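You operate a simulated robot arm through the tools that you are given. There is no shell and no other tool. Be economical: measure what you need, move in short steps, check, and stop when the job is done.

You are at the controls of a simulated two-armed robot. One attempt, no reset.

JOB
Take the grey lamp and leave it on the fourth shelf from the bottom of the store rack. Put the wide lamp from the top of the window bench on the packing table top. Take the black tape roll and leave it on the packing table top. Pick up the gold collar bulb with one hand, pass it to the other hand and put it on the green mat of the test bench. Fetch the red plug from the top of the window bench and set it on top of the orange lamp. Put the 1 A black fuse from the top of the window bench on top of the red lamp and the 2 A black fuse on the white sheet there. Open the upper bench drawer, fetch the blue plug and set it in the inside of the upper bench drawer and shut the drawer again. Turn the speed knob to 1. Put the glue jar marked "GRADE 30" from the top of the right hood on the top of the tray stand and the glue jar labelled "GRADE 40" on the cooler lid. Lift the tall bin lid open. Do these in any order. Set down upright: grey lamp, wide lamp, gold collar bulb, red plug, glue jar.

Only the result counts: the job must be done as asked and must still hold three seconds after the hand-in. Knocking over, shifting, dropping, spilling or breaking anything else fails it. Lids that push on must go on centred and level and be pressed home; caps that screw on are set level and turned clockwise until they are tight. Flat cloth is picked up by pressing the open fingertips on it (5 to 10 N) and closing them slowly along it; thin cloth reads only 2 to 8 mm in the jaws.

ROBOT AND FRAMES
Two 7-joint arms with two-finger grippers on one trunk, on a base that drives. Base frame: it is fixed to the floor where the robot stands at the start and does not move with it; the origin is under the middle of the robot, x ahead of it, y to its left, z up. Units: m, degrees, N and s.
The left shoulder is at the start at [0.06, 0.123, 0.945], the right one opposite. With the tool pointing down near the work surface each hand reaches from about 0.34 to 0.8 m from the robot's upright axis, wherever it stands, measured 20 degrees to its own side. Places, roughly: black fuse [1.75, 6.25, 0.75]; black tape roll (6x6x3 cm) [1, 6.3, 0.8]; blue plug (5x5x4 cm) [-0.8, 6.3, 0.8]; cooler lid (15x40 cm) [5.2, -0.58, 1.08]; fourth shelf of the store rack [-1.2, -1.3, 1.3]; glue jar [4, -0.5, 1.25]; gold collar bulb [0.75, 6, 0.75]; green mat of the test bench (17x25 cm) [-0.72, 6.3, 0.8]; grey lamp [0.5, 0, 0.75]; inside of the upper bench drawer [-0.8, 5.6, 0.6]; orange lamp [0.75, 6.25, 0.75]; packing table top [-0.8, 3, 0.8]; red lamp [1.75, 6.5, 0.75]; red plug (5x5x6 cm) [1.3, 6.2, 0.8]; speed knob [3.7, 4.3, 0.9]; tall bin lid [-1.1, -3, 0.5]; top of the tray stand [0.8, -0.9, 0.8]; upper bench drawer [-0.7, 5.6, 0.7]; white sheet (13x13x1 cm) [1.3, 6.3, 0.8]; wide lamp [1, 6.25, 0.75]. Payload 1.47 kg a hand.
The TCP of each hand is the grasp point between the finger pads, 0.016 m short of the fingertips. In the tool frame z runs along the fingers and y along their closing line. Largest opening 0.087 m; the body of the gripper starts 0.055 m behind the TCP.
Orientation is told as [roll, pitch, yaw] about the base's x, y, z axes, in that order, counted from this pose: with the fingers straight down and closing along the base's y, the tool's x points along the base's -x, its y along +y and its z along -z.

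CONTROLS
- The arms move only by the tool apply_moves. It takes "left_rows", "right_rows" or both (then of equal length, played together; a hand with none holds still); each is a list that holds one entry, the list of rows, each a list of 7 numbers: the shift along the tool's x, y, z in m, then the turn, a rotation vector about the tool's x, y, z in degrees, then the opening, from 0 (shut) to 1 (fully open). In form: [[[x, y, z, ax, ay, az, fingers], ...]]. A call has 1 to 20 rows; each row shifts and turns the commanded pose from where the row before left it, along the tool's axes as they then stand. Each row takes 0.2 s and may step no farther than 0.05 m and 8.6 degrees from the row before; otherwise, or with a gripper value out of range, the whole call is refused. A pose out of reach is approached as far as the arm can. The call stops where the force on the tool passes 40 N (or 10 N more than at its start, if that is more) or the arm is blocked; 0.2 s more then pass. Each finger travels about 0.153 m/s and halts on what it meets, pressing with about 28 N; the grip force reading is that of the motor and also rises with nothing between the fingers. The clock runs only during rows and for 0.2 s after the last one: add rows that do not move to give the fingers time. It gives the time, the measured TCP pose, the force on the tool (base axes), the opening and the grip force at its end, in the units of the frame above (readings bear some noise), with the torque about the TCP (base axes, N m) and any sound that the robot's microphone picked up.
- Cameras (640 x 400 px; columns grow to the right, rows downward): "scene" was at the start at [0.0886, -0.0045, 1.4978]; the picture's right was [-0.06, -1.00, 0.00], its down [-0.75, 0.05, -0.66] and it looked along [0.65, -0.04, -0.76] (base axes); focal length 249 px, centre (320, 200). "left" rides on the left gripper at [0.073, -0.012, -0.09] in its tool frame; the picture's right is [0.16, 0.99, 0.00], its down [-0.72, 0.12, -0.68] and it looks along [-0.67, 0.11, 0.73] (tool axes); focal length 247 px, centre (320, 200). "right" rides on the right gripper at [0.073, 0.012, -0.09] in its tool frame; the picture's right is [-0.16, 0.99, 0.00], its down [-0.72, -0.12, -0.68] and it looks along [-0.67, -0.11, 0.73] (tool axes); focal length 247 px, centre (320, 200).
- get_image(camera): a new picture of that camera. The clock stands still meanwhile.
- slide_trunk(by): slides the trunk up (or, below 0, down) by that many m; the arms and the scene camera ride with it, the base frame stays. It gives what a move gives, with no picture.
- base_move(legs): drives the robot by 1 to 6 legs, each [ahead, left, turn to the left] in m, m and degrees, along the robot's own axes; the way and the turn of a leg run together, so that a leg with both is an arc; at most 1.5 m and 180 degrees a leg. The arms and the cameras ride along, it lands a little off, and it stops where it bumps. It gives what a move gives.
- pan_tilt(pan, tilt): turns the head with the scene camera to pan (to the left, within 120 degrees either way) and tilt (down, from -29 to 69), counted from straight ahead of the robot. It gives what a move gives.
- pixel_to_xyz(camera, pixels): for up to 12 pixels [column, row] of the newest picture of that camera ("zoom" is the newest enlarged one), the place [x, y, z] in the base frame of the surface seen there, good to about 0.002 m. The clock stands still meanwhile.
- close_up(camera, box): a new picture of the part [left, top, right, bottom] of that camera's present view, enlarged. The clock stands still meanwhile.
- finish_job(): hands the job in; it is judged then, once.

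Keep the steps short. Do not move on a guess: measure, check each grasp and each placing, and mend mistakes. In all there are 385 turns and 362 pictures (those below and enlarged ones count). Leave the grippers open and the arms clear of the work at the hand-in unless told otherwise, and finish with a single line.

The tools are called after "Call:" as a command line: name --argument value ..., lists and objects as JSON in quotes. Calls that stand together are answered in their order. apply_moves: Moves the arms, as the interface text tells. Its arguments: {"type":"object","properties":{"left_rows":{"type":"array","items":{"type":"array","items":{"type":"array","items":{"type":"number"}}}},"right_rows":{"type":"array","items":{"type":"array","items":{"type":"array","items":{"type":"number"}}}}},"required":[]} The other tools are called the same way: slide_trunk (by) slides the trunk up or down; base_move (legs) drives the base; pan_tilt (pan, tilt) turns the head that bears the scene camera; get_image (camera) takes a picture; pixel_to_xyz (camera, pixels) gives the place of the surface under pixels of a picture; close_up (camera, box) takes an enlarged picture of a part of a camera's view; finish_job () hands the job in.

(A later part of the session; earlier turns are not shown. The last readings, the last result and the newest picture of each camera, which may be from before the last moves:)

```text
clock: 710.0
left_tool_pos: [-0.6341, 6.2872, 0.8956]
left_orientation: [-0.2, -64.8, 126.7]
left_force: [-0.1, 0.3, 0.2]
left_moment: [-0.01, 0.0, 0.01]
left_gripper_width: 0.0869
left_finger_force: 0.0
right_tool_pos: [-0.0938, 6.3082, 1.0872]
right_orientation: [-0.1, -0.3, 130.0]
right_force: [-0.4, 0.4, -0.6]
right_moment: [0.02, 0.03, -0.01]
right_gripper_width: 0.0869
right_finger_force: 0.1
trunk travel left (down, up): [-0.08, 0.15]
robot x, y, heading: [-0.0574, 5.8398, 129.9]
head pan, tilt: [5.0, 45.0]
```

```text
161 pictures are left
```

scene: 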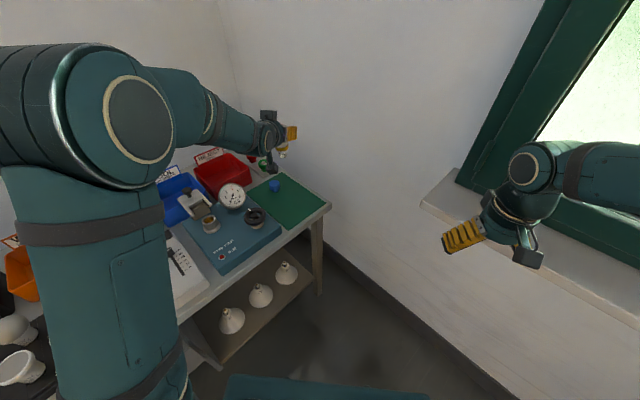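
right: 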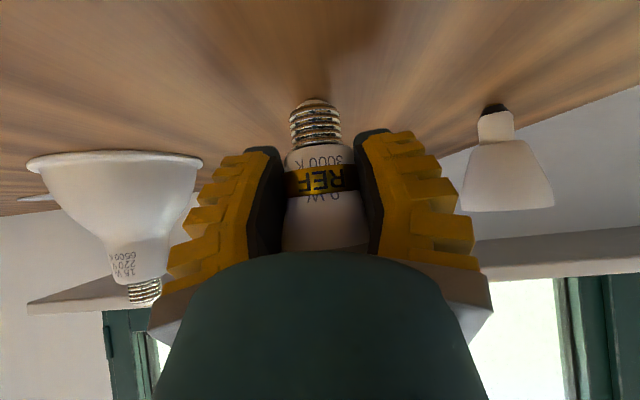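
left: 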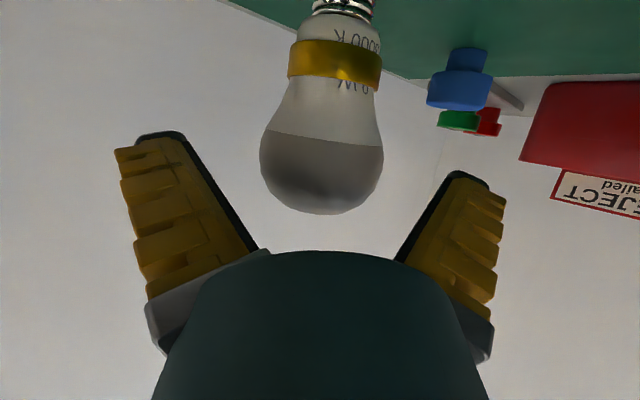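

The bulb stands on the mat. I'll withdraw along the fingers, back and up, then check.

Call:
apply_moves --left_rows '[[[0, 0, -0.03, 0, 0, 0, 1], [0, 0, -0.04, 0, 0, 0, 1], [-0.01, 0, -0.04, 0, 0, 0, 1], [-0.02, 0, -0.03, 0, 0, 0, 1], [-0.03, 0, -0.02, 0, 0, 0, 1], [-0.03, 0, -0.02, 0, 0, 0, 1], [-0.03, 0, -0.02, 0, 0, 0, 1], [0, 0, 0, 0, 0, 0, 1]]]'

Call:
close_up --camera "scene" --box '[230, 140, 342, 240]'

```text
clock: 711.8
left_tool_pos: [-0.5602, 6.1824, 1.0884]
left_orientation: [-0.2, -64.6, 126.7]
left_force: [-0.5, -1.2, 0.4]
left_moment: [0.01, 0.0, 0.0]
left_gripper_width: 0.0869
left_finger_force: 0.1
right_tool_pos: [-0.0939, 6.3093, 1.0875]
right_orientation: [-0.1, -0.3, 129.9]
right_force: [0.3, 0.4, 0.4]
right_moment: [-0.03, -0.02, -0.04]
right_gripper_width: 0.0872
right_finger_force: 0.0
trunk travel left (down, up): [-0.08, 0.15]
robot x, y, heading: [-0.0586, 5.8383, 129.8]
head pan, tilt: [5.0, 45.0]
```

```text
4.00 times, centred on (286, 190) of scene
```

zoom: 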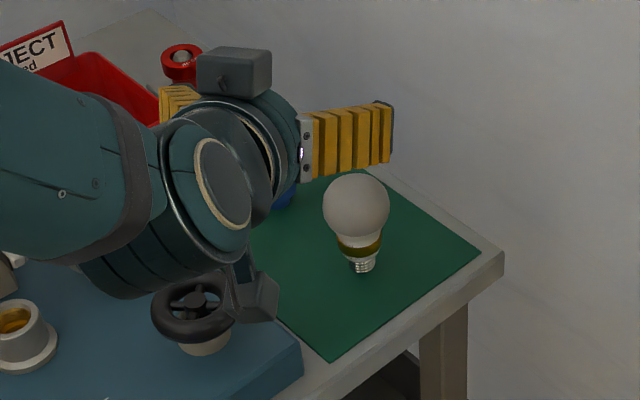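

The bulb is done. Next is the drawer: I'll back off and turn to face the bench front.

Call:
base_move --legs '[[-0.35, 0, 0], [0, 0, 50]]'

Call:
pan_tilt --pan 0 --tilt 45

Call:
get_image --camera "scene"

```text
clock: 716.3
left_tool_pos: [-0.4179, 5.4034, 1.0884]
left_orientation: [-0.3, -64.8, 177.1]
left_force: [0.3, -0.3, 0.0]
left_moment: [-0.01, -0.03, 0.0]
left_gripper_width: 0.0868
left_finger_force: 0.1
right_tool_pos: [-0.218, 5.8426, 1.0874]
right_orientation: [-0.2, -0.4, -179.8]
right_force: [0.5, 0.4, 0.1]
right_moment: [-0.01, -0.02, 0.0]
right_gripper_width: 0.0869
right_finger_force: 0.0
trunk travel left (down, up): [-0.08, 0.15]
robot x, y, heading: [0.1672, 5.5674, -179.8]
head pan, tilt: [5.0, 45.0]
```

```text
clock: 717.0
left_tool_pos: [-0.4183, 5.4029, 1.0885]
left_orientation: [-0.2, -64.8, 176.9]
left_force: [-0.5, -0.4, 0.3]
left_moment: [0.03, -0.02, -0.01]
left_gripper_width: 0.0869
left_finger_force: 0.0
right_tool_pos: [-0.22, 5.8421, 1.0869]
right_orientation: [-0.1, -0.3, -179.8]
right_force: [-0.2, -0.1, 0.1]
right_moment: [-0.01, 0.0, 0.0]
right_gripper_width: 0.0869
right_finger_force: 0.0
trunk travel left (down, up): [-0.08, 0.15]
robot x, y, heading: [0.1659, 5.5677, -179.8]
head pan, tilt: [0.0, 45.0]
```

```text
159 pictures are left
```

scene: 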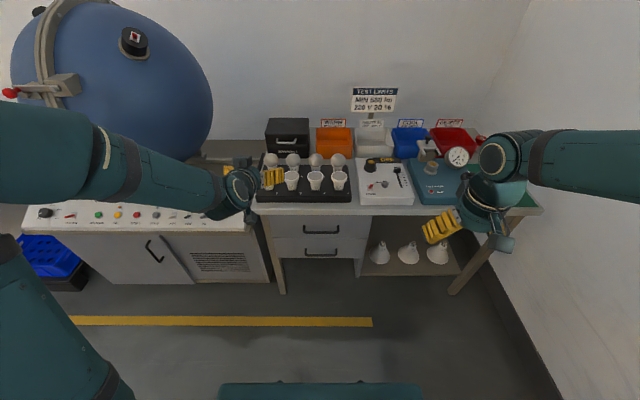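

Call:
close_up --camera "scene" --box '[260, 195, 388, 275]'

Call:
pixel_to_xyz --camera "zoom" --pixels '[[225, 183], [300, 185], [380, 183], [300, 150], [235, 165], [370, 165], [300, 120], [300, 95], [300, 65], [120, 150], [500, 150], [300, 215]]'

```text
5.00 times, centred on (324, 235) of scene
```

zoom: 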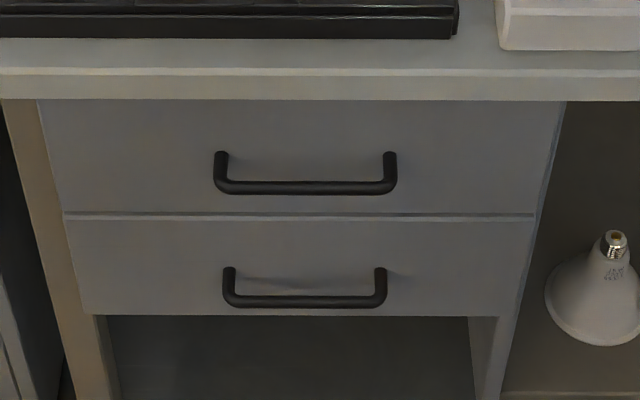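

```text
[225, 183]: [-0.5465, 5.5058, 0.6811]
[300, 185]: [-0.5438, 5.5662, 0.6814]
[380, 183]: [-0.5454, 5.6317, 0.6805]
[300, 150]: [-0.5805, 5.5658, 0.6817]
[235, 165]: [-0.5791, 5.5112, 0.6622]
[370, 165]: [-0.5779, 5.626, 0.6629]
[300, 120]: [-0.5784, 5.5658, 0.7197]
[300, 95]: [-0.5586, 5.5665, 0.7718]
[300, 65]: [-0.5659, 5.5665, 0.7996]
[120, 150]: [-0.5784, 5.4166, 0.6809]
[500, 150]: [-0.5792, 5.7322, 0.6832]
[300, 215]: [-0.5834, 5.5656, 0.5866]
```

The upper handle bar is at x -0.548, y 5.505–5.632, z 0.68, with a 26 mm gap behind it. I'll use the right hand at a 60° pitch, rolled 90°, to grip it. First the left hand goes back to pointing down, the base shifts left and the trunk lowers.

Call:
apply_moves --left_rows '[[[0, 0, -0.02, 0, 8.1, 0, 1], [0, 0, -0.02, 0, 8.1, 0, 1], [0, 0, -0.02, 0, 8.1, 0, 1], [0, 0, -0.02, 0, 8.1, 0, 1], [0, 0, 0, 0, 8.1, 0, 1], [0, 0, 0, 0, 8.1, 0, 1], [0, 0, 0, 0, 8.1, 0, 1], [0, 0, 0, 0, 8.1, 0, 1], [0.04, 0, -0.02, 0, 0, 0, 1], [0.04, 0, -0.02, 0, 0, 0, 1], [0.04, 0, 0, 0, 0, 0, 1]]]'

Call:
base_move --legs '[[0, 0.2, 0]]'

Call:
slide_trunk --by -0.08

Call:
apply_moves --right_rows '[[[-0.04, 0, 0, 0, 0, 0, 0.5], [-0.04, 0, 0, 0, 0, 0, 0.5], [-0.04, 0, 0, 0, 0, 0, 0.5], [-0.04, 0, 0, 0, 0, 0, 0.5], [-0.04, 0, 0, 0, 0, 0, 0.5], [0, 0, 0, 0, -7.5, 0, 0.5], [0, 0, 0, 0, -7.5, 0, 0.5], [0, 0, 0, 0, -7.5, 0, 0.5], [0, 0, 0, 0, -7.5, 0, 0.5], [0, 0, 0, 0, -7.5, 0, 0.5], [0, 0, 0, 0, -7.5, 0, 0.5], [0, 0, 0, 0, -7.5, 0, 0.5], [0, 0, 0, 0, -7.5, 0, 0.5]]]'

```text
clock: 719.4
left_tool_pos: [-0.2316, 5.3909, 1.1783]
left_orientation: [0.0, 0.0, 176.8]
left_force: [0.4, -0.1, 0.2]
left_moment: [0.03, 0.02, 0.0]
left_gripper_width: 0.0868
left_finger_force: 0.1
right_tool_pos: [-0.2189, 5.8417, 1.0884]
right_orientation: [-0.1, -0.4, -179.9]
right_force: [0.6, -0.3, -0.1]
right_moment: [-0.01, 0.03, -0.03]
right_gripper_width: 0.087
right_finger_force: 0.1
trunk travel left (down, up): [-0.08, 0.15]
robot x, y, heading: [0.1684, 5.5682, -179.8]
head pan, tilt: [0.0, 45.0]
```

```text
clock: 721.8
left_tool_pos: [-0.2344, 5.1924, 1.1774]
left_orientation: [-0.1, 0.0, 176.8]
left_force: [0.5, 0.1, -0.1]
left_moment: [0.03, -0.01, -0.01]
left_gripper_width: 0.0869
left_finger_force: 0.1
right_tool_pos: [-0.2179, 5.644, 1.0881]
right_orientation: [-0.1, -0.4, -179.7]
right_force: [0.3, -0.8, 0.1]
right_moment: [-0.02, 0.02, 0.01]
right_gripper_width: 0.087
right_finger_force: 0.2
trunk travel left (down, up): [-0.08, 0.15]
robot x, y, heading: [0.1674, 5.3677, -179.9]
head pan, tilt: [0.0, 45.0]
```

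```text
clock: 722.9
left_tool_pos: [-0.2332, 5.1927, 1.0985]
left_orientation: [-0.2, 0.0, 176.8]
left_force: [1.0, 0.1, 0.0]
left_moment: [0.01, -0.02, -0.01]
left_gripper_width: 0.0871
left_finger_force: 0.0
right_tool_pos: [-0.2176, 5.644, 1.0079]
right_orientation: [-0.1, -0.2, -179.9]
right_force: [-0.2, -0.3, 0.2]
right_moment: [0.0, -0.03, 0.0]
right_gripper_width: 0.0868
right_finger_force: 0.0
trunk travel left (down, up): [0.0, 0.23]
robot x, y, heading: [0.169, 5.3721, -179.7]
head pan, tilt: [0.0, 45.0]
```

```text
clock: 725.7
left_tool_pos: [-0.2334, 5.1934, 1.0976]
left_orientation: [-0.2, 0.0, 176.8]
left_force: [-0.4, -0.1, -0.4]
left_moment: [0.0, -0.04, -0.01]
left_gripper_width: 0.0869
left_finger_force: 0.0
right_tool_pos: [-0.4172, 5.6434, 1.0079]
right_orientation: [-0.1, -60.3, -179.6]
right_force: [-0.6, 0.4, -0.4]
right_moment: [0.0, -0.01, 0.04]
right_gripper_width: 0.0491
right_finger_force: 4.0
trunk travel left (down, up): [0.0, 0.23]
robot x, y, heading: [0.1665, 5.3689, -180.0]
head pan, tilt: [0.0, 45.0]
```

Pitch reached. Next I'll roll the right hand -90° about its finger axis.

Call:
apply_moves --right_rows '[[[0, 0, 0, 0, 0, -8.2, 0.35], [0, 0, 0, 0, 0, -8.2, 0.35], [0, 0, 0, 0, 0, -8.2, 0.35], [0, 0, 0, 0, 0, -8.2, 0.35], [0, 0, 0, 0, 0, -8.2, 0.35], [0, 0, 0, 0, 0, -8.2, 0.35], [0, 0, 0, 0, 0, -8.2, 0.35], [0, 0, 0, 0, 0, -8.2, 0.35], [0, 0, 0, 0, 0, -8.2, 0.35], [0, 0, 0, 0, 0, -8.2, 0.35], [0, 0, 0, 0, 0, -8, 0.35], [0, 0, 0, 0, 0, 0, 0.35]]]'

Call:
get_image --camera "scene"

```text
clock: 728.3
left_tool_pos: [-0.2326, 5.1928, 1.0987]
left_orientation: [-0.1, 0.1, 176.8]
left_force: [-0.6, 0.5, -0.9]
left_moment: [-0.01, -0.03, -0.02]
left_gripper_width: 0.0871
left_finger_force: 0.1
right_tool_pos: [-0.4182, 5.6436, 1.009]
right_orientation: [-60.3, 0.1, -89.6]
right_force: [0.3, 1.0, -0.3]
right_moment: [0.01, -0.01, 0.03]
right_gripper_width: 0.0366
right_finger_force: 4.5
trunk travel left (down, up): [0.0, 0.23]
robot x, y, heading: [0.1672, 5.3723, -179.8]
head pan, tilt: [0.0, 45.0]
```

```text
157 pictures are left
```

scene: 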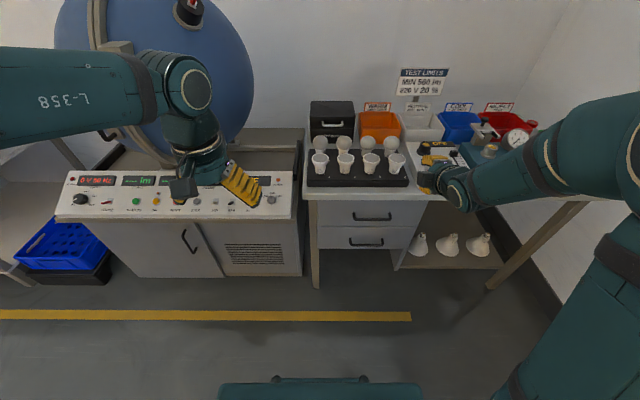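

Call:
apply_moves --right_rows '[[[-0.0095, 0.0275, 0.0221, 0, 0, 0, 0.35], [-0.0095, 0.0275, 0.0221, 0, 0, 0, 0.35], [-0.0095, 0.0275, 0.0221, 0, 0, 0, 0.35], [-0.0095, 0.0275, 0.0221, 0, 0, 0, 0.35], [-0.0095, 0.0275, 0.0221, 0, 0, 0, 0.35], [-0.0095, 0.0275, 0.0221, 0, 0, 0, 0.35], [-0.0095, 0.0275, 0.0221, 0, 0, 0, 0.35], [-0.0095, 0.0275, 0.0221, 0, 0, 0, 0.35], [0, 0, 0, 0, 0, 0, 0.35]]]'

Call:
get_image --camera "right"

Call:
close_up --camera "scene" --box '[300, 170, 460, 270]'

```text
clock: 730.3
left_tool_pos: [-0.2329, 5.1931, 1.0975]
left_orientation: [-0.1, 0.0, 176.8]
left_force: [0.1, 0.1, 0.0]
left_moment: [0.01, -0.01, 0.02]
left_gripper_width: 0.0872
left_finger_force: 0.0
right_tool_pos: [-0.4599, 5.5662, 0.7277]
right_orientation: [-60.2, 0.1, -89.8]
right_force: [-0.3, -0.6, 0.4]
right_moment: [0.04, -0.01, -0.02]
right_gripper_width: 0.0363
right_finger_force: 4.0
trunk travel left (down, up): [0.0, 0.23]
robot x, y, heading: [0.1694, 5.3729, -179.8]
head pan, tilt: [0.0, 45.0]
```

```text
156 pictures are left
```

right: 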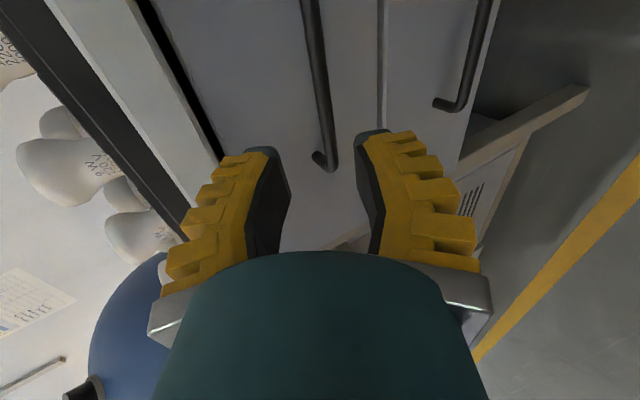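

```text
4.00 times, centred on (380, 220) of scene
```

zoom: 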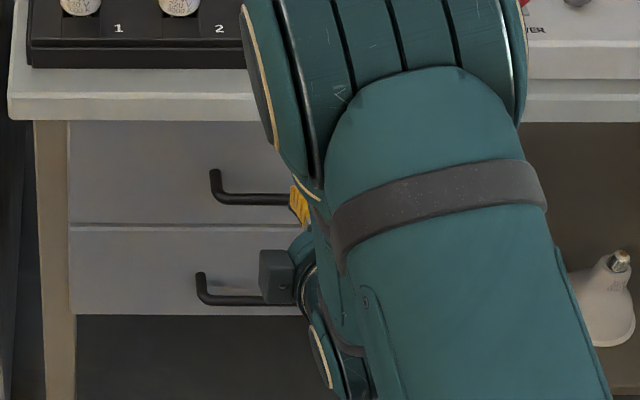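

The bar is centred between the fingers. I'll narrow the opening slightly, advance and close.

Call:
apply_moves --right_rows '[[[0, 0, 0.03, 0, 0, 0, 0.28], [0, 0, 0.03, 0, 0, 0, 0.28], [0, 0, 0.025, 0, 0, 0, 0.28], [0, 0, 0, 0, 0, 0, 0.28]]]'

Call:
get_image --camera "right"

```text
clock: 731.3
left_tool_pos: [-0.2337, 5.1935, 1.0982]
left_orientation: [-0.2, 0.0, 176.8]
left_force: [-0.4, 0.5, 0.0]
left_moment: [0.04, 0.02, -0.03]
left_gripper_width: 0.0873
left_finger_force: 0.0
right_tool_pos: [-0.5357, 5.5674, 0.6882]
right_orientation: [-60.2, 0.0, -89.8]
right_force: [-0.3, -0.9, -0.1]
right_moment: [0.01, 0.03, -0.01]
right_gripper_width: 0.0307
right_finger_force: 4.3
trunk travel left (down, up): [0.0, 0.23]
robot x, y, heading: [0.1672, 5.3745, -179.7]
head pan, tilt: [0.0, 45.0]
```

```text
154 pictures are left
```

right: 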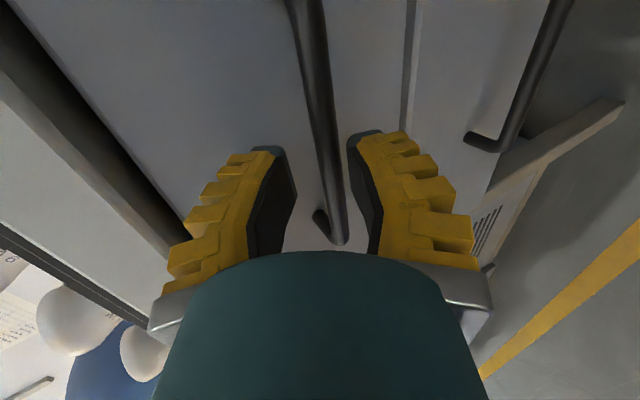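

Bar between the fingers. I'll advance 6 mm and close.

Call:
apply_moves --right_rows '[[[0, 0, 0.007, 0, 0, 0, 0.28], [0, 0, 0, 0, 0, 0, 0.1], [0, 0, 0, 0, 0, 0, 0], [0, 0, 0, 0, 0, 0, 0]]]'

```text
clock: 732.3
left_tool_pos: [-0.2323, 5.1923, 1.0976]
left_orientation: [-0.1, 0.0, 176.8]
left_force: [-0.4, -0.6, 0.2]
left_moment: [-0.02, -0.01, 0.02]
left_gripper_width: 0.087
left_finger_force: 0.2
right_tool_pos: [-0.5391, 5.567, 0.6823]
right_orientation: [-59.8, 0.2, -89.8]
right_force: [23.4, -3.6, -13.5]
right_moment: [0.04, -0.24, 0.07]
right_gripper_width: 0.0059
right_finger_force: 30.2
trunk travel left (down, up): [0.0, 0.23]
robot x, y, heading: [0.1648, 5.3734, -179.8]
head pan, tilt: [0.0, 45.0]
```

Gripped. I'll pull the drawer with the arm first, then with the base.

Call:
apply_moves --right_rows '[[[0, 0.01, -0.0173, 0, 0, 0, 0], [0, 0.01, -0.0173, 0, 0, 0, 0], [0, 0.01, -0.0173, 0, 0, 0, 0], [0, 0, 0, 0, 0, 0, 0]]]'

Call:
get_image --camera "scene"

```text
clock: 733.3
left_tool_pos: [-0.2334, 5.1926, 1.0979]
left_orientation: [-0.1, 0.1, 176.8]
left_force: [0.1, -0.1, -0.6]
left_moment: [-0.01, -0.01, -0.02]
left_gripper_width: 0.087
left_finger_force: 0.1
right_tool_pos: [-0.4854, 5.5684, 0.684]
right_orientation: [-60.4, 0.2, -89.7]
right_force: [0.1, -0.4, -0.2]
right_moment: [-0.02, -0.02, -0.02]
right_gripper_width: 0.0001
right_finger_force: 28.6
trunk travel left (down, up): [0.0, 0.23]
robot x, y, heading: [0.1637, 5.3729, -179.9]
head pan, tilt: [0.0, 45.0]
```

```text
153 pictures are left
```

scene: 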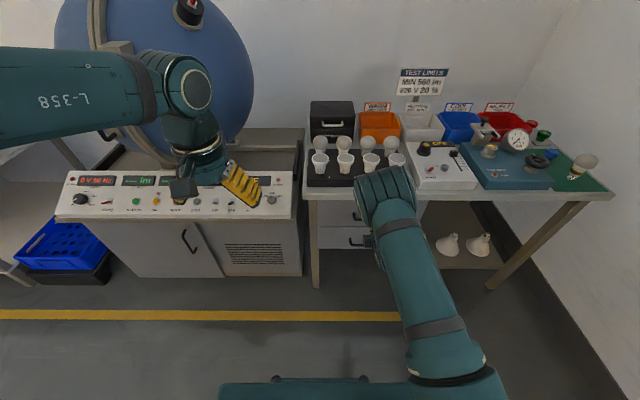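

The bar slipped out because the fingers were too level for hooking. I'll steepen the fingers to 42° from vertical and re-grip deeper.

Call:
apply_moves --right_rows '[[[0, 0.01, -0.0173, 0, 0, 0, 0.28], [0, 0, 0, -6, 0, 0, 0.28], [0, 0, 0, -6, 0, 0, 0.28], [0, 0, 0, -6, 0, 0, 0.28], [0, -0.0218, -0.0073, 0, 0, 0, 0.28], [0, -0.0218, -0.0073, 0, 0, 0, 0.28], [0, 0, 0, 0, 0, 0, 0.28]]]'

Call:
get_image --camera "right"

```text
clock: 734.9
left_tool_pos: [-0.2341, 5.1937, 1.0981]
left_orientation: [-0.1, 0.0, 176.8]
left_force: [-0.5, 0.1, 0.0]
left_moment: [0.0, 0.0, -0.02]
left_gripper_width: 0.087
left_finger_force: 0.0
right_tool_pos: [-0.4844, 5.5676, 0.723]
right_orientation: [-42.3, 0.1, -89.8]
right_force: [0.2, -0.3, -0.2]
right_moment: [-0.02, 0.01, 0.01]
right_gripper_width: 0.0307
right_finger_force: 4.2
trunk travel left (down, up): [0.0, 0.23]
robot x, y, heading: [0.1679, 5.3692, -179.4]
head pan, tilt: [0.0, 45.0]
```

```text
152 pictures are left
```

right: 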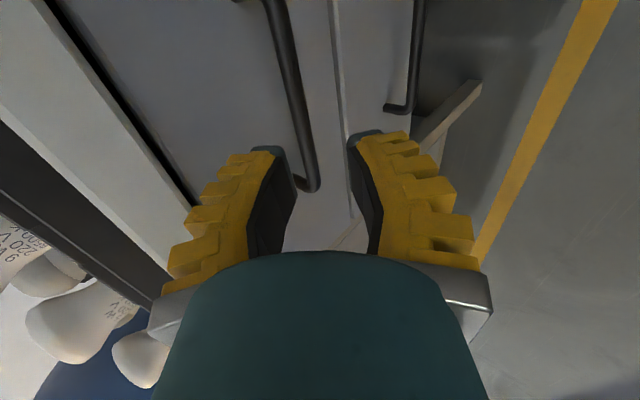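

Call:
pixel_to_xyz --camera "right" --pixels '[[285, 70], [293, 110], [300, 140], [240, 100], [160, 100]]'

```text
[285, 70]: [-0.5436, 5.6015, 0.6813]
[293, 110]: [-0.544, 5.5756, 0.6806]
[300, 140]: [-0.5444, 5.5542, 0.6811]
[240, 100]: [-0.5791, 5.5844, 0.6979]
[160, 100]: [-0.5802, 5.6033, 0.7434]
```

Call:
apply_moves --right_rows '[[[0, -0.0192, 0, 0, 0, 0, 0.28], [0, 0, 0.03, 0, 0, 0, 0.28], [0, 0, 0.03, 0, 0, 0, 0.28], [0, 0, 0.0155, 0, 0, 0, 0.28], [0, 0, 0, 0, 0, 0, 0.28], [0, 0, 0, 0, 0, 0, 0.1], [0, 0, 0, 0, 0, 0, 0], [0, 0, 0, 0, 0, 0, 0]]]'

Call:
get_image --camera "right"

```text
clock: 736.7
left_tool_pos: [-0.2337, 5.1933, 1.0979]
left_orientation: [-0.1, 0.0, 176.8]
left_force: [-0.3, 0.3, -0.2]
left_moment: [-0.03, 0.0, 0.01]
left_gripper_width: 0.0866
left_finger_force: 0.2
right_tool_pos: [-0.5464, 5.5699, 0.6779]
right_orientation: [-41.8, 0.1, -89.8]
right_force: [15.3, -2.7, -16.8]
right_moment: [0.1, -0.11, -0.06]
right_gripper_width: 0.0061
right_finger_force: 30.1
trunk travel left (down, up): [0.0, 0.23]
robot x, y, heading: [0.1675, 5.3745, -179.8]
head pan, tilt: [0.0, 45.0]
```

```text
151 pictures are left
```

right: 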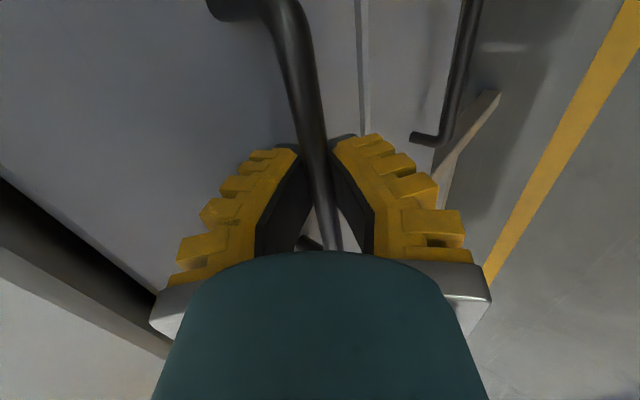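

Firmly gripped. I'll pull straight back.

Call:
apply_moves --right_rows '[[[0, 0.0111, -0.01, 0, 0, 0, 0], [0, 0.0111, -0.01, 0, 0, 0, 0], [0, 0.0111, -0.01, 0, 0, 0, 0], [0, 0, 0, 0, 0, 0, 0]]]'

Call:
get_image --camera "right"

```text
clock: 737.7
left_tool_pos: [-0.2348, 5.1923, 1.0973]
left_orientation: [-0.2, 0.2, 176.8]
left_force: [0.1, 0.0, 0.9]
left_moment: [0.0, -0.01, 0.01]
left_gripper_width: 0.0871
left_finger_force: 0.0
right_tool_pos: [-0.5039, 5.5701, 0.6806]
right_orientation: [-42.2, 0.1, -89.8]
right_force: [0.2, 2.8, -27.4]
right_moment: [0.12, -0.07, -0.04]
right_gripper_width: 0.006
right_finger_force: 29.9
trunk travel left (down, up): [0.0, 0.23]
robot x, y, heading: [0.1686, 5.3746, -179.7]
head pan, tilt: [0.0, 45.0]
```

```text
150 pictures are left
```

right: 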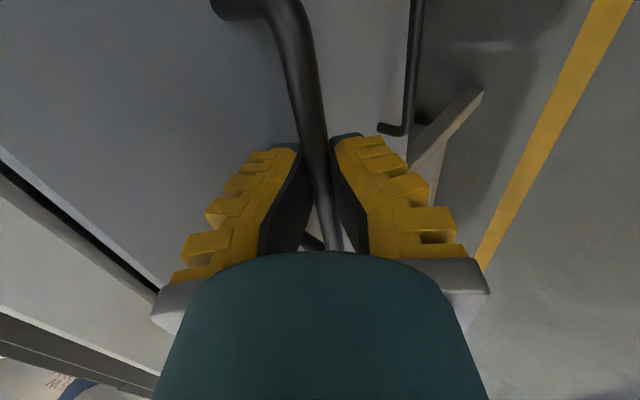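

The drawer is moving. I'll ease down slightly and continue the pull.

Call:
apply_moves --right_rows '[[[0, 0.0131, -0.0078, 0, 0, 0, 0], [0, 0.0186, -0.0167, 0, 0, 0, 0], [0, 0.0186, -0.0167, 0, 0, 0, 0], [0, 0.0186, -0.0167, 0, 0, 0, 0], [0, 0, 0, 0, 0, 0, 0]]]'

Call:
get_image --camera "scene"

```text
clock: 738.9
left_tool_pos: [-0.2339, 5.1935, 1.098]
left_orientation: [0.0, 0.1, 176.8]
left_force: [0.1, 1.3, -0.1]
left_moment: [-0.03, 0.01, 0.0]
left_gripper_width: 0.0871
left_finger_force: 0.0
right_tool_pos: [-0.4145, 5.5706, 0.6783]
right_orientation: [-42.3, 0.1, -90.0]
right_force: [-0.5, 16.1, -5.2]
right_moment: [0.26, 0.02, -0.19]
right_gripper_width: 0.006
right_finger_force: 29.9
trunk travel left (down, up): [0.0, 0.23]
robot x, y, heading: [0.1649, 5.3695, -179.8]
head pan, tilt: [0.0, 45.0]
```

```text
149 pictures are left
```

scene: 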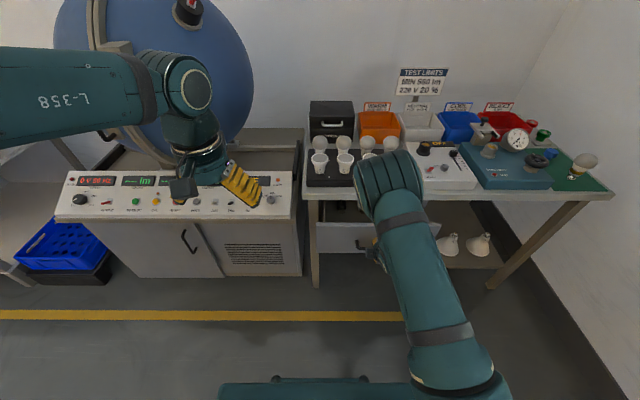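

It's open 13 cm. I'll pull a bit more by backing the base.

Call:
base_move --legs '[[-0.07, 0, 0]]'

Call:
pan_tilt --pan -8 --tilt 55

Call:
get_image --camera "scene"

```text
clock: 740.0
left_tool_pos: [-0.1625, 5.1944, 1.0962]
left_orientation: [0.0, 0.0, 176.9]
left_force: [1.8, -0.7, 0.4]
left_moment: [-0.02, 0.02, 0.0]
left_gripper_width: 0.0866
left_finger_force: 0.0
right_tool_pos: [-0.3425, 5.5688, 0.6764]
right_orientation: [-42.1, 0.1, -89.8]
right_force: [0.1, 18.5, -13.1]
right_moment: [0.1, -0.01, -0.04]
right_gripper_width: 0.0062
right_finger_force: 30.5
trunk travel left (down, up): [0.0, 0.23]
robot x, y, heading: [0.2392, 5.3736, -179.4]
head pan, tilt: [0.0, 45.0]
```

```text
clock: 740.7
left_tool_pos: [-0.1632, 5.1932, 1.0978]
left_orientation: [0.0, 0.0, 176.9]
left_force: [-0.7, -0.3, 0.2]
left_moment: [-0.03, 0.0, -0.03]
left_gripper_width: 0.0868
left_finger_force: 0.0
right_tool_pos: [-0.344, 5.5683, 0.6771]
right_orientation: [-42.0, 0.2, -89.8]
right_force: [1.3, 3.4, -10.9]
right_moment: [0.2, -0.02, -0.17]
right_gripper_width: 0.006
right_finger_force: 29.9
trunk travel left (down, up): [0.0, 0.23]
robot x, y, heading: [0.238, 5.3736, -179.6]
head pan, tilt: [-8.0, 55.0]
```

```text
148 pictures are left
```

scene: 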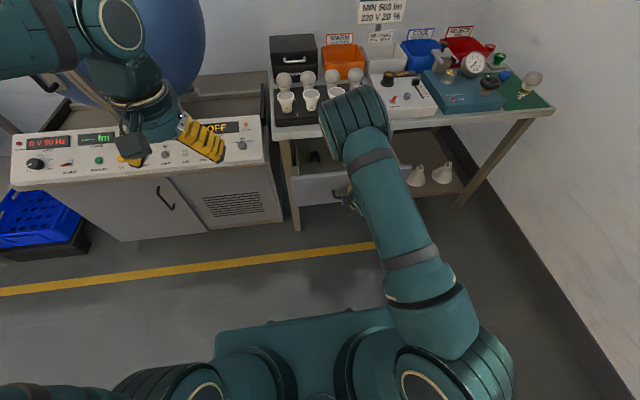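

The drawer is out about 20 cm. I'll release the handle and retreat.

Call:
apply_moves --right_rows '[[[0, 0, 0, 0, 0, 0, 0.2], [0, 0, 0, 0, 0, 0, 0.3], [0, 0, -0.03, 0, 0, 0, 0.3], [0, 0, -0.04, 0, 0, 0, 0.3], [0, 0, -0.04, 0, 0, 0, 0.4], [0, -0.02, -0.03, 0, 0, 0, 0.4], [0, -0.02, -0.03, 0, 0, 0, 0.4], [0, -0.02, -0.03, 0, 0, 0, 0.4], [0, -0.02, -0.03, 0, 0, 0, 0.4], [0, -0.02, -0.03, 0, 0, 0, 0.4]]]'

Call:
get_image --camera "scene"

```text
clock: 742.9
left_tool_pos: [-0.1624, 5.1931, 1.0981]
left_orientation: [-0.2, -0.1, 176.9]
left_force: [-0.1, 0.1, -0.1]
left_moment: [-0.04, -0.03, 0.03]
left_gripper_width: 0.0869
left_finger_force: 0.1
right_tool_pos: [-0.2444, 5.565, 0.9396]
right_orientation: [-42.3, 0.2, -89.7]
right_force: [-0.1, 0.2, -0.3]
right_moment: [-0.03, -0.01, -0.01]
right_gripper_width: 0.041
right_finger_force: 4.2
trunk travel left (down, up): [0.0, 0.23]
robot x, y, heading: [0.2403, 5.3707, -179.4]
head pan, tilt: [-8.0, 55.0]
```

```text
147 pictures are left
```

scene: 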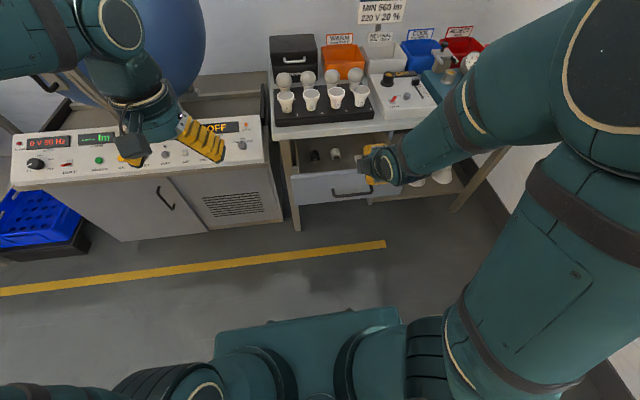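

The drawer is open. I'll unroll the right hand and point it down again, then look inside the drawer.

Call:
apply_moves --right_rows '[[[0, 0, 0, 0, 0, 8.2, 1], [0, 0, 0, 0, 0, 8.2, 1], [0, 0, 0, 0, 0, 8.2, 1], [0, 0, 0, 0, 0, 8.2, 1], [0, 0, 0, 0, 0, 8.2, 1], [0, 0, 0, 0, 0, 8.2, 1], [0, 0, 0, 0, 0, 8.2, 1], [0, 0, 0, 0, 0, 8.2, 1], [0, 0, 0, 0, 0, 8.2, 1], [0, 0, 0, 0, 0, 8.2, 1], [0, 0, 0, 0, 0, 8, 1], [0, 0, -0.02, 0, 8.4, 0, 1], [0, 0, -0.02, 0, 8.4, 0, 1], [0, 0, -0.02, 0, 8.4, 0, 1], [0, 0, -0.02, 0, 8.4, 0, 1], [0, 0, 0, 0, 8.4, 0, 1]]]'

Call:
slide_trunk --by 0.08

Call:
close_up --camera "scene" --box '[270, 120, 430, 220]'

```text
clock: 746.3
left_tool_pos: [-0.1633, 5.1927, 1.0972]
left_orientation: [-0.1, 0.0, 176.9]
left_force: [0.8, 0.1, 0.5]
left_moment: [0.01, -0.01, 0.0]
left_gripper_width: 0.0872
left_finger_force: 0.0
right_tool_pos: [-0.2032, 5.5663, 1.0071]
right_orientation: [-0.1, -0.2, -179.9]
right_force: [0.0, -0.2, 0.2]
right_moment: [0.02, -0.02, 0.02]
right_gripper_width: 0.0871
right_finger_force: 0.1
trunk travel left (down, up): [0.0, 0.23]
robot x, y, heading: [0.2365, 5.3709, -179.7]
head pan, tilt: [-8.0, 55.0]
```

```text
clock: 747.4
left_tool_pos: [-0.1626, 5.1929, 1.1767]
left_orientation: [0.0, 0.0, 176.8]
left_force: [-0.6, -0.4, 0.2]
left_moment: [0.0, 0.01, 0.02]
left_gripper_width: 0.0873
left_finger_force: 0.0
right_tool_pos: [-0.2033, 5.5671, 1.0864]
right_orientation: [-0.1, -0.3, -179.8]
right_force: [-0.3, -0.1, -0.5]
right_moment: [0.0, -0.03, 0.01]
right_gripper_width: 0.0869
right_finger_force: 0.1
trunk travel left (down, up): [-0.08, 0.15]
robot x, y, heading: [0.2341, 5.3724, -179.6]
head pan, tilt: [-8.0, 55.0]
```

```text
4.00 times, centred on (350, 170) of scene
```

zoom: 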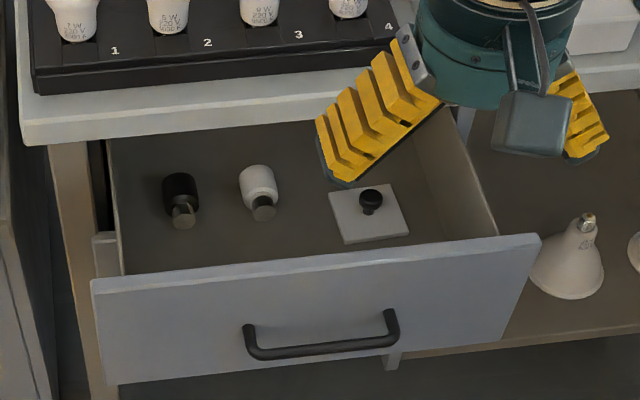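

Call:
pixel_to_xyz --camera "zoom" --pixels '[[220, 230], [300, 235], [180, 215], [260, 205], [340, 240], [405, 225], [450, 220], [130, 250], [300, 255], [330, 270], [440, 190], [300, 150]]'

```text
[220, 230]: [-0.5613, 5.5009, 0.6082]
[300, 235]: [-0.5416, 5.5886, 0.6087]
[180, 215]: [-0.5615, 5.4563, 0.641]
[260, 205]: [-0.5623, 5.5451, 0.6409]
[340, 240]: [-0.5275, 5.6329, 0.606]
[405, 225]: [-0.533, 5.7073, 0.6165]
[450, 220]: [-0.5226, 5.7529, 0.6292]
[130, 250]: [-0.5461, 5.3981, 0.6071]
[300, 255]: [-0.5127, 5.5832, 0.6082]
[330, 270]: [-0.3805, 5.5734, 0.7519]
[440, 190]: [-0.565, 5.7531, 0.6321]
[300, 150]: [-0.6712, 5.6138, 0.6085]
```

The drawer floor is at z 0.608, with free space around (-0.46, 5.58). Now I'll fetch the blue plug at (-0.765, 6.30) with the right hand: strafe north, then forward past the open drawer.

Call:
base_move --legs '[[0, -0.64, 0], [0.3, 0, -6]]'

Call:
pan_tilt --pan -10 --tilt 50

Call:
get_image --camera "scene"

```text
clock: 755.1
left_tool_pos: [-0.4716, 5.9019, 1.1779]
left_orientation: [0.0, 0.0, 169.5]
left_force: [-0.6, 0.0, -0.4]
left_moment: [-0.02, -0.04, 0.0]
left_gripper_width: 0.087
left_finger_force: 0.0
right_tool_pos: [-0.4624, 6.2792, 1.0864]
right_orientation: [-0.1, -0.1, 172.8]
right_force: [0.3, 0.9, 0.1]
right_moment: [-0.02, -0.01, -0.02]
right_gripper_width: 0.087
right_finger_force: 0.1
trunk travel left (down, up): [-0.08, 0.15]
robot x, y, heading: [-0.0525, 6.0308, 172.5]
head pan, tilt: [-8.0, 55.0]
```

```text
clock: 755.8
left_tool_pos: [-0.4701, 5.9017, 1.1767]
left_orientation: [0.0, -0.1, 169.6]
left_force: [-0.5, 0.7, -0.7]
left_moment: [0.0, 0.01, 0.0]
left_gripper_width: 0.0872
left_finger_force: 0.1
right_tool_pos: [-0.4616, 6.2783, 1.0869]
right_orientation: [-0.2, -0.1, 172.8]
right_force: [-0.5, 0.9, -0.1]
right_moment: [0.02, 0.01, -0.02]
right_gripper_width: 0.0871
right_finger_force: 0.1
trunk travel left (down, up): [-0.08, 0.15]
robot x, y, heading: [-0.052, 6.026, 173.0]
head pan, tilt: [-10.0, 50.0]
```

```text
145 pictures are left
```

scene: 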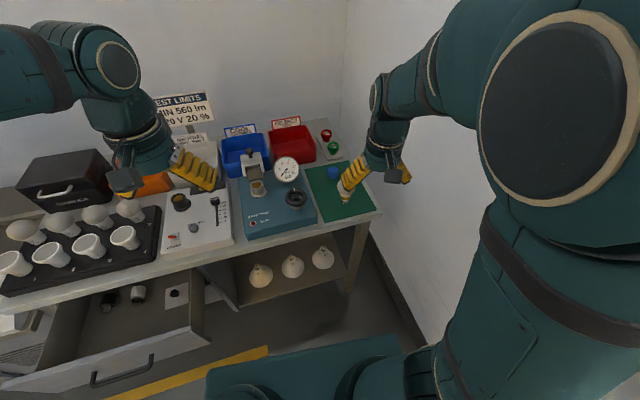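

Call:
close_up --camera "scene" --box '[300, 145, 396, 205]'

Call:
pixel_to_xyz --camera "zoom" --pixels '[[222, 170], [185, 175], [262, 175], [222, 150], [222, 190], [222, 215], [300, 230], [350, 270]]'

```text
6.67 times, centred on (348, 175) of scene
```

zoom: 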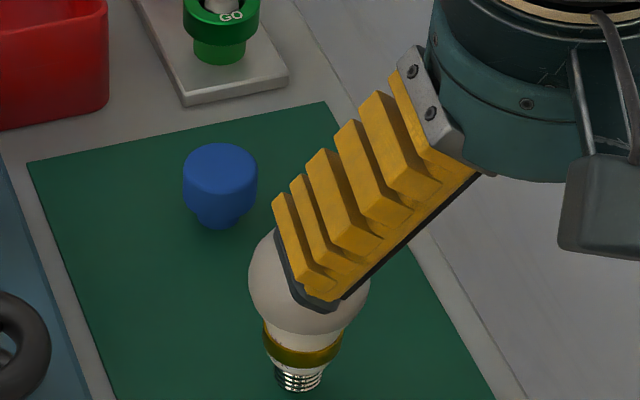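

```text
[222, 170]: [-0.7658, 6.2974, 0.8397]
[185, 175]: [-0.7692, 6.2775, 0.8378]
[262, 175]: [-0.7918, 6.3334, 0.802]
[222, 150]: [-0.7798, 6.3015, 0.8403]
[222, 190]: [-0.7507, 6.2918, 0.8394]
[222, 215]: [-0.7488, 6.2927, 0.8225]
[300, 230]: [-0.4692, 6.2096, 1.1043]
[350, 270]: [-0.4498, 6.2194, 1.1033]
```

Call:
apply_moves --right_rows '[[[-0.0383, 0.0024, 0, 0, 0, 0, 0.9], [-0.0383, 0.0024, 0, 0, 0, 0, 0.9], [-0.0383, 0.0024, 0, 0, 0, 0, 0.9], [-0.0383, 0.0024, 0, 0, 0, 0, 0.9], [-0.0383, 0.0024, 0, 0, 0, 0, 0.9], [-0.0383, 0.0024, 0, 0, 0, 0, 0.9], [-0.0383, 0.0024, 0, 0, 0, 0, 0.9], [-0.0383, 0.0024, 0, 0, 0, 0, 0.9], [0, 0, 0.04, 0, 0, 0, 0.9], [0, 0, 0.04, 0, 0, 0, 0.9], [0, 0, 0, 0, 0, 0, 0.9]]]'

Call:
get_image --camera "right"

Call:
get_image --camera "scene"

```text
clock: 758.1
left_tool_pos: [-0.469, 5.9009, 1.1783]
left_orientation: [-0.1, 0.0, 169.5]
left_force: [-0.4, -0.5, -0.5]
left_moment: [-0.01, 0.01, -0.02]
left_gripper_width: 0.0872
left_finger_force: 0.1
right_tool_pos: [-0.7579, 6.297, 1.0091]
right_orientation: [-0.1, -0.1, 172.8]
right_force: [0.9, -0.7, -0.9]
right_moment: [-0.02, -0.02, 0.0]
right_gripper_width: 0.0805
right_finger_force: 1.0
right hand out of reach, approached as far as the arm can: row 8
trunk travel left (down, up): [-0.08, 0.15]
robot x, y, heading: [-0.0501, 6.0253, 173.0]
head pan, tilt: [-10.0, 50.0]
```

```text
143 pictures are left
```

right: 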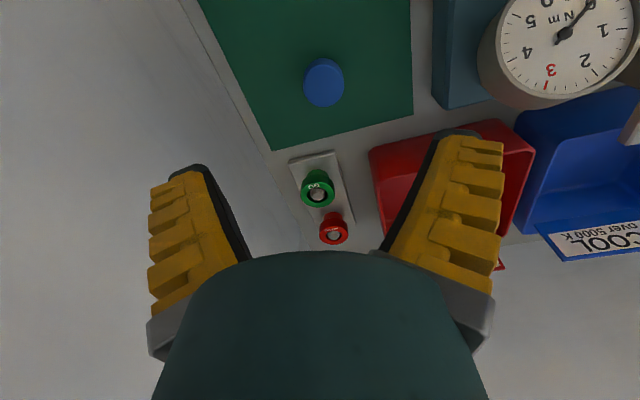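

```text
142 pictures are left
```

scene: 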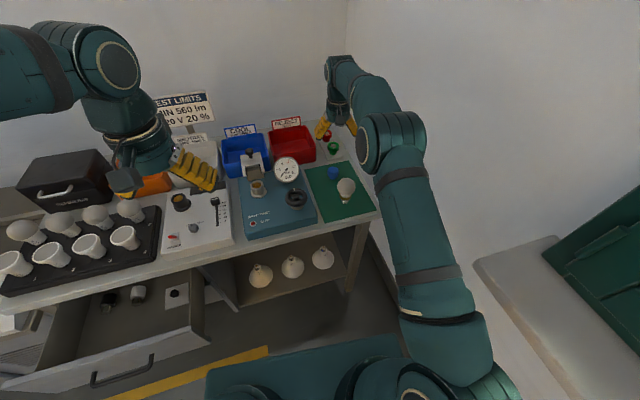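

Call:
apply_moves --right_rows '[[[-0.005, 0, 0.04, 0, 0, 0, 0.9], [-0.005, 0, 0.04, 0, 0, 0, 0.9], [0, 0, 0.04, 0, 0, 0, 0.9], [0, 0, 0.03, 0, 0, 0, 0.9], [0, 0, 0, 0, 0, 0, 0.9]]]'

Call:
get_image --camera "right"

```text
clock: 759.4
left_tool_pos: [-0.47, 5.9014, 1.1783]
left_orientation: [-0.1, 0.0, 169.5]
left_force: [-0.9, -0.2, 0.4]
left_moment: [-0.02, -0.02, -0.04]
left_gripper_width: 0.0871
left_finger_force: 0.0
right_tool_pos: [-0.768, 6.2984, 0.8591]
right_orientation: [-0.1, -0.3, 172.9]
right_force: [0.2, 1.1, -0.3]
right_moment: [0.01, 0.0, 0.01]
right_gripper_width: 0.0803
right_finger_force: 1.4
trunk travel left (down, up): [-0.08, 0.15]
robot x, y, heading: [-0.05, 6.0267, 173.0]
head pan, tilt: [-10.0, 50.0]
```

```text
141 pictures are left
```

right: 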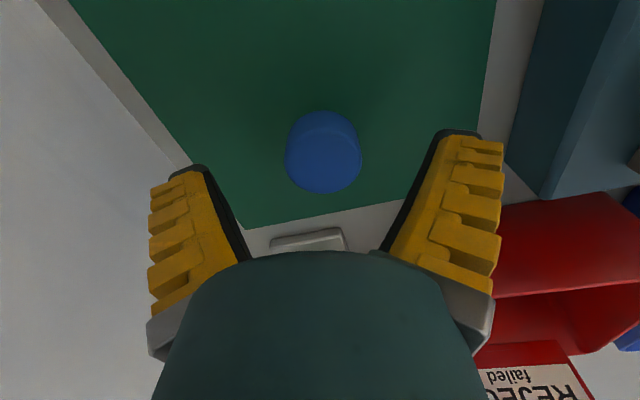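

Call:
apply_moves --right_rows '[[[0, 0, 0.03, 0, 0, 0, 0.9], [0, 0, 0, 0, 0, 0, 0.7], [0, 0, 0, 0, 0, 0, 0.5], [0, 0, 0, 0, 0, 0, 0.2], [0, 0, 0, 0, 0, 0, 0], [0, 0, 0, 0, 0, 0, 0]]]'

Call:
get_image --camera "right"

```text
clock: 760.8
left_tool_pos: [-0.4709, 5.9013, 1.1777]
left_orientation: [-0.1, 0.2, 169.5]
left_force: [0.1, 0.0, -0.8]
left_moment: [0.0, 0.0, -0.01]
left_gripper_width: 0.0871
left_finger_force: 0.1
right_tool_pos: [-0.7657, 6.2978, 0.8291]
right_orientation: [-0.1, -0.2, 172.8]
right_force: [-0.8, 0.4, 1.4]
right_moment: [-0.01, 0.01, 0.01]
right_gripper_width: 0.033
right_finger_force: 27.8
trunk travel left (down, up): [-0.08, 0.15]
robot x, y, heading: [-0.0529, 6.0271, 173.0]
head pan, tilt: [-10.0, 50.0]
```

```text
140 pictures are left
```

right: 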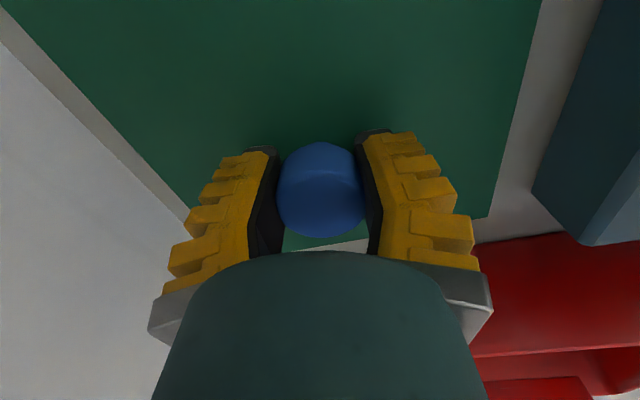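

The plug is gripped. I'll lift, draw back, then return to the drawer.

Call:
apply_moves --right_rows '[[[0, 0, -0.04, 0, 0, 0, 0], [0, 0, -0.04, 0, 0, 0, 0], [0, 0, -0.04, 0, 0, 0, 0], [0, 0, -0.04, 0, 0, 0, 0], [0, 0, -0.04, 0, 0, 0, 0], [0, 0, -0.04, 0, 0, 0, 0], [0.04, 0, 0, 0, 0, 0, 0], [0.04, 0, 0, 0, 0, 0, 0], [0.04, 0, 0, 0, 0, 0, 0], [0.04, 0, 0, 0, 0, 0, 0], [0.04, 0, 0, 0, 0, 0, 0]]]'

Call:
base_move --legs '[[-0.3, 0, 7], [0, 0.66, 0]]'

Call:
get_image --camera "right"

```text
clock: 763.1
left_tool_pos: [-0.4704, 5.9015, 1.1782]
left_orientation: [-0.1, -0.1, 169.5]
left_force: [-0.6, -0.3, 1.0]
left_moment: [0.03, 0.02, -0.01]
left_gripper_width: 0.0872
left_finger_force: 0.0
right_tool_pos: [-0.7493, 6.2943, 1.1043]
right_orientation: [-0.1, -0.1, 172.8]
right_force: [-0.3, 0.6, 0.7]
right_moment: [0.0, -0.02, 0.0]
right_gripper_width: 0.0331
right_finger_force: 27.8
right hand out of reach, approached as far as the arm can: row 6, 7, 8, 9, 10, 11
trunk travel left (down, up): [-0.08, 0.15]
robot x, y, heading: [-0.0485, 6.0283, 172.8]
head pan, tilt: [-10.0, 50.0]
```

```text
clock: 770.9
left_tool_pos: [-0.1521, 5.1854, 1.1778]
left_orientation: [-0.1, -0.1, 177.3]
left_force: [-0.2, -0.3, -0.2]
left_moment: [0.0, -0.01, 0.0]
left_gripper_width: 0.087
left_finger_force: 0.0
right_tool_pos: [-0.4839, 5.535, 1.1049]
right_orientation: [-0.1, -0.1, -179.3]
right_force: [-0.3, 0.4, 1.0]
right_moment: [-0.03, 0.0, 0.0]
right_gripper_width: 0.0323
right_finger_force: 28.2
trunk travel left (down, up): [-0.08, 0.15]
robot x, y, heading: [0.2444, 5.3655, -179.1]
head pan, tilt: [-10.0, 50.0]
```

```text
139 pictures are left
```

right: 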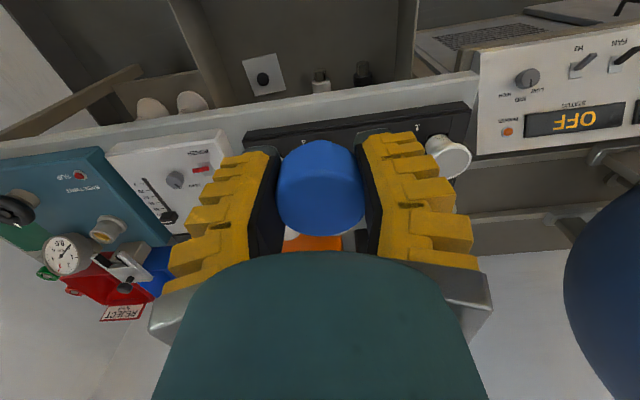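

I'll turn the right hand -90° about the vertical, so its camera bracket won't hit the drawer front, and lower the trunk.

Call:
slide_trunk --by -0.08

Call:
apply_moves --right_rows '[[[0, 0, 0.03, 0, 0, 0, 0], [0, 0, 0.03, 0, 0, 0, 0], [0, 0, 0, 0, 0, -8.2, 0], [0, 0, 0, 0, 0, -8.2, 0], [0, 0, 0, 0, 0, -8.2, 0], [0, 0, 0, 0, 0, -8.2, 0], [0, 0, 0, 0, 0, -8.2, 0], [0, 0, 0, 0, 0, -8.2, 0], [0, 0, 0, 0, 0, -8.2, 0], [0, 0, 0, 0, 0, -8.2, 0], [0, 0, 0, 0, 0, -8.2, 0], [0, 0, 0, 0, 0, -8.2, 0], [0, 0, 0, 0, 0, -8, 0], [0, 0, 0, 0, 0, 0, 0]]]'

Call:
get_image --camera "scene"

```text
clock: 772.0
left_tool_pos: [-0.153, 5.1852, 1.0979]
left_orientation: [-0.1, 0.0, 177.3]
left_force: [-0.7, -0.4, -0.4]
left_moment: [0.04, -0.02, -0.04]
left_gripper_width: 0.0871
left_finger_force: 0.1
right_tool_pos: [-0.4841, 5.5344, 1.0262]
right_orientation: [0.0, -0.1, -179.5]
right_force: [-0.6, 0.0, -0.8]
right_moment: [-0.02, 0.03, 0.03]
right_gripper_width: 0.0327
right_finger_force: 28.4
trunk travel left (down, up): [0.0, 0.23]
robot x, y, heading: [0.2463, 5.3657, -179.5]
head pan, tilt: [-10.0, 50.0]
```

```text
clock: 775.0
left_tool_pos: [-0.1532, 5.1851, 1.0974]
left_orientation: [-0.1, 0.0, 177.3]
left_force: [-0.8, -0.5, -0.1]
left_moment: [-0.01, -0.02, -0.01]
left_gripper_width: 0.0871
left_finger_force: 0.1
right_tool_pos: [-0.5008, 5.5367, 0.9701]
right_orientation: [-0.1, 0.2, -89.3]
right_force: [0.9, 0.9, 0.7]
right_moment: [0.01, 0.01, -0.01]
right_gripper_width: 0.0324
right_finger_force: 27.9
right hand out of reach, approached as far as the arm can: row 1, 2
trunk travel left (down, up): [0.0, 0.23]
robot x, y, heading: [0.244, 5.3695, -179.4]
head pan, tilt: [-10.0, 50.0]
```

```text
138 pictures are left
```

scene: 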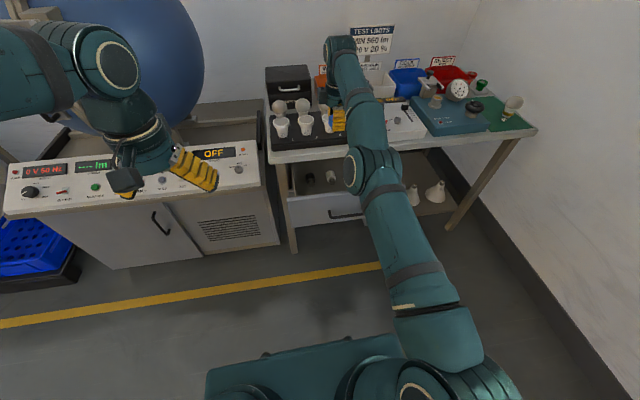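

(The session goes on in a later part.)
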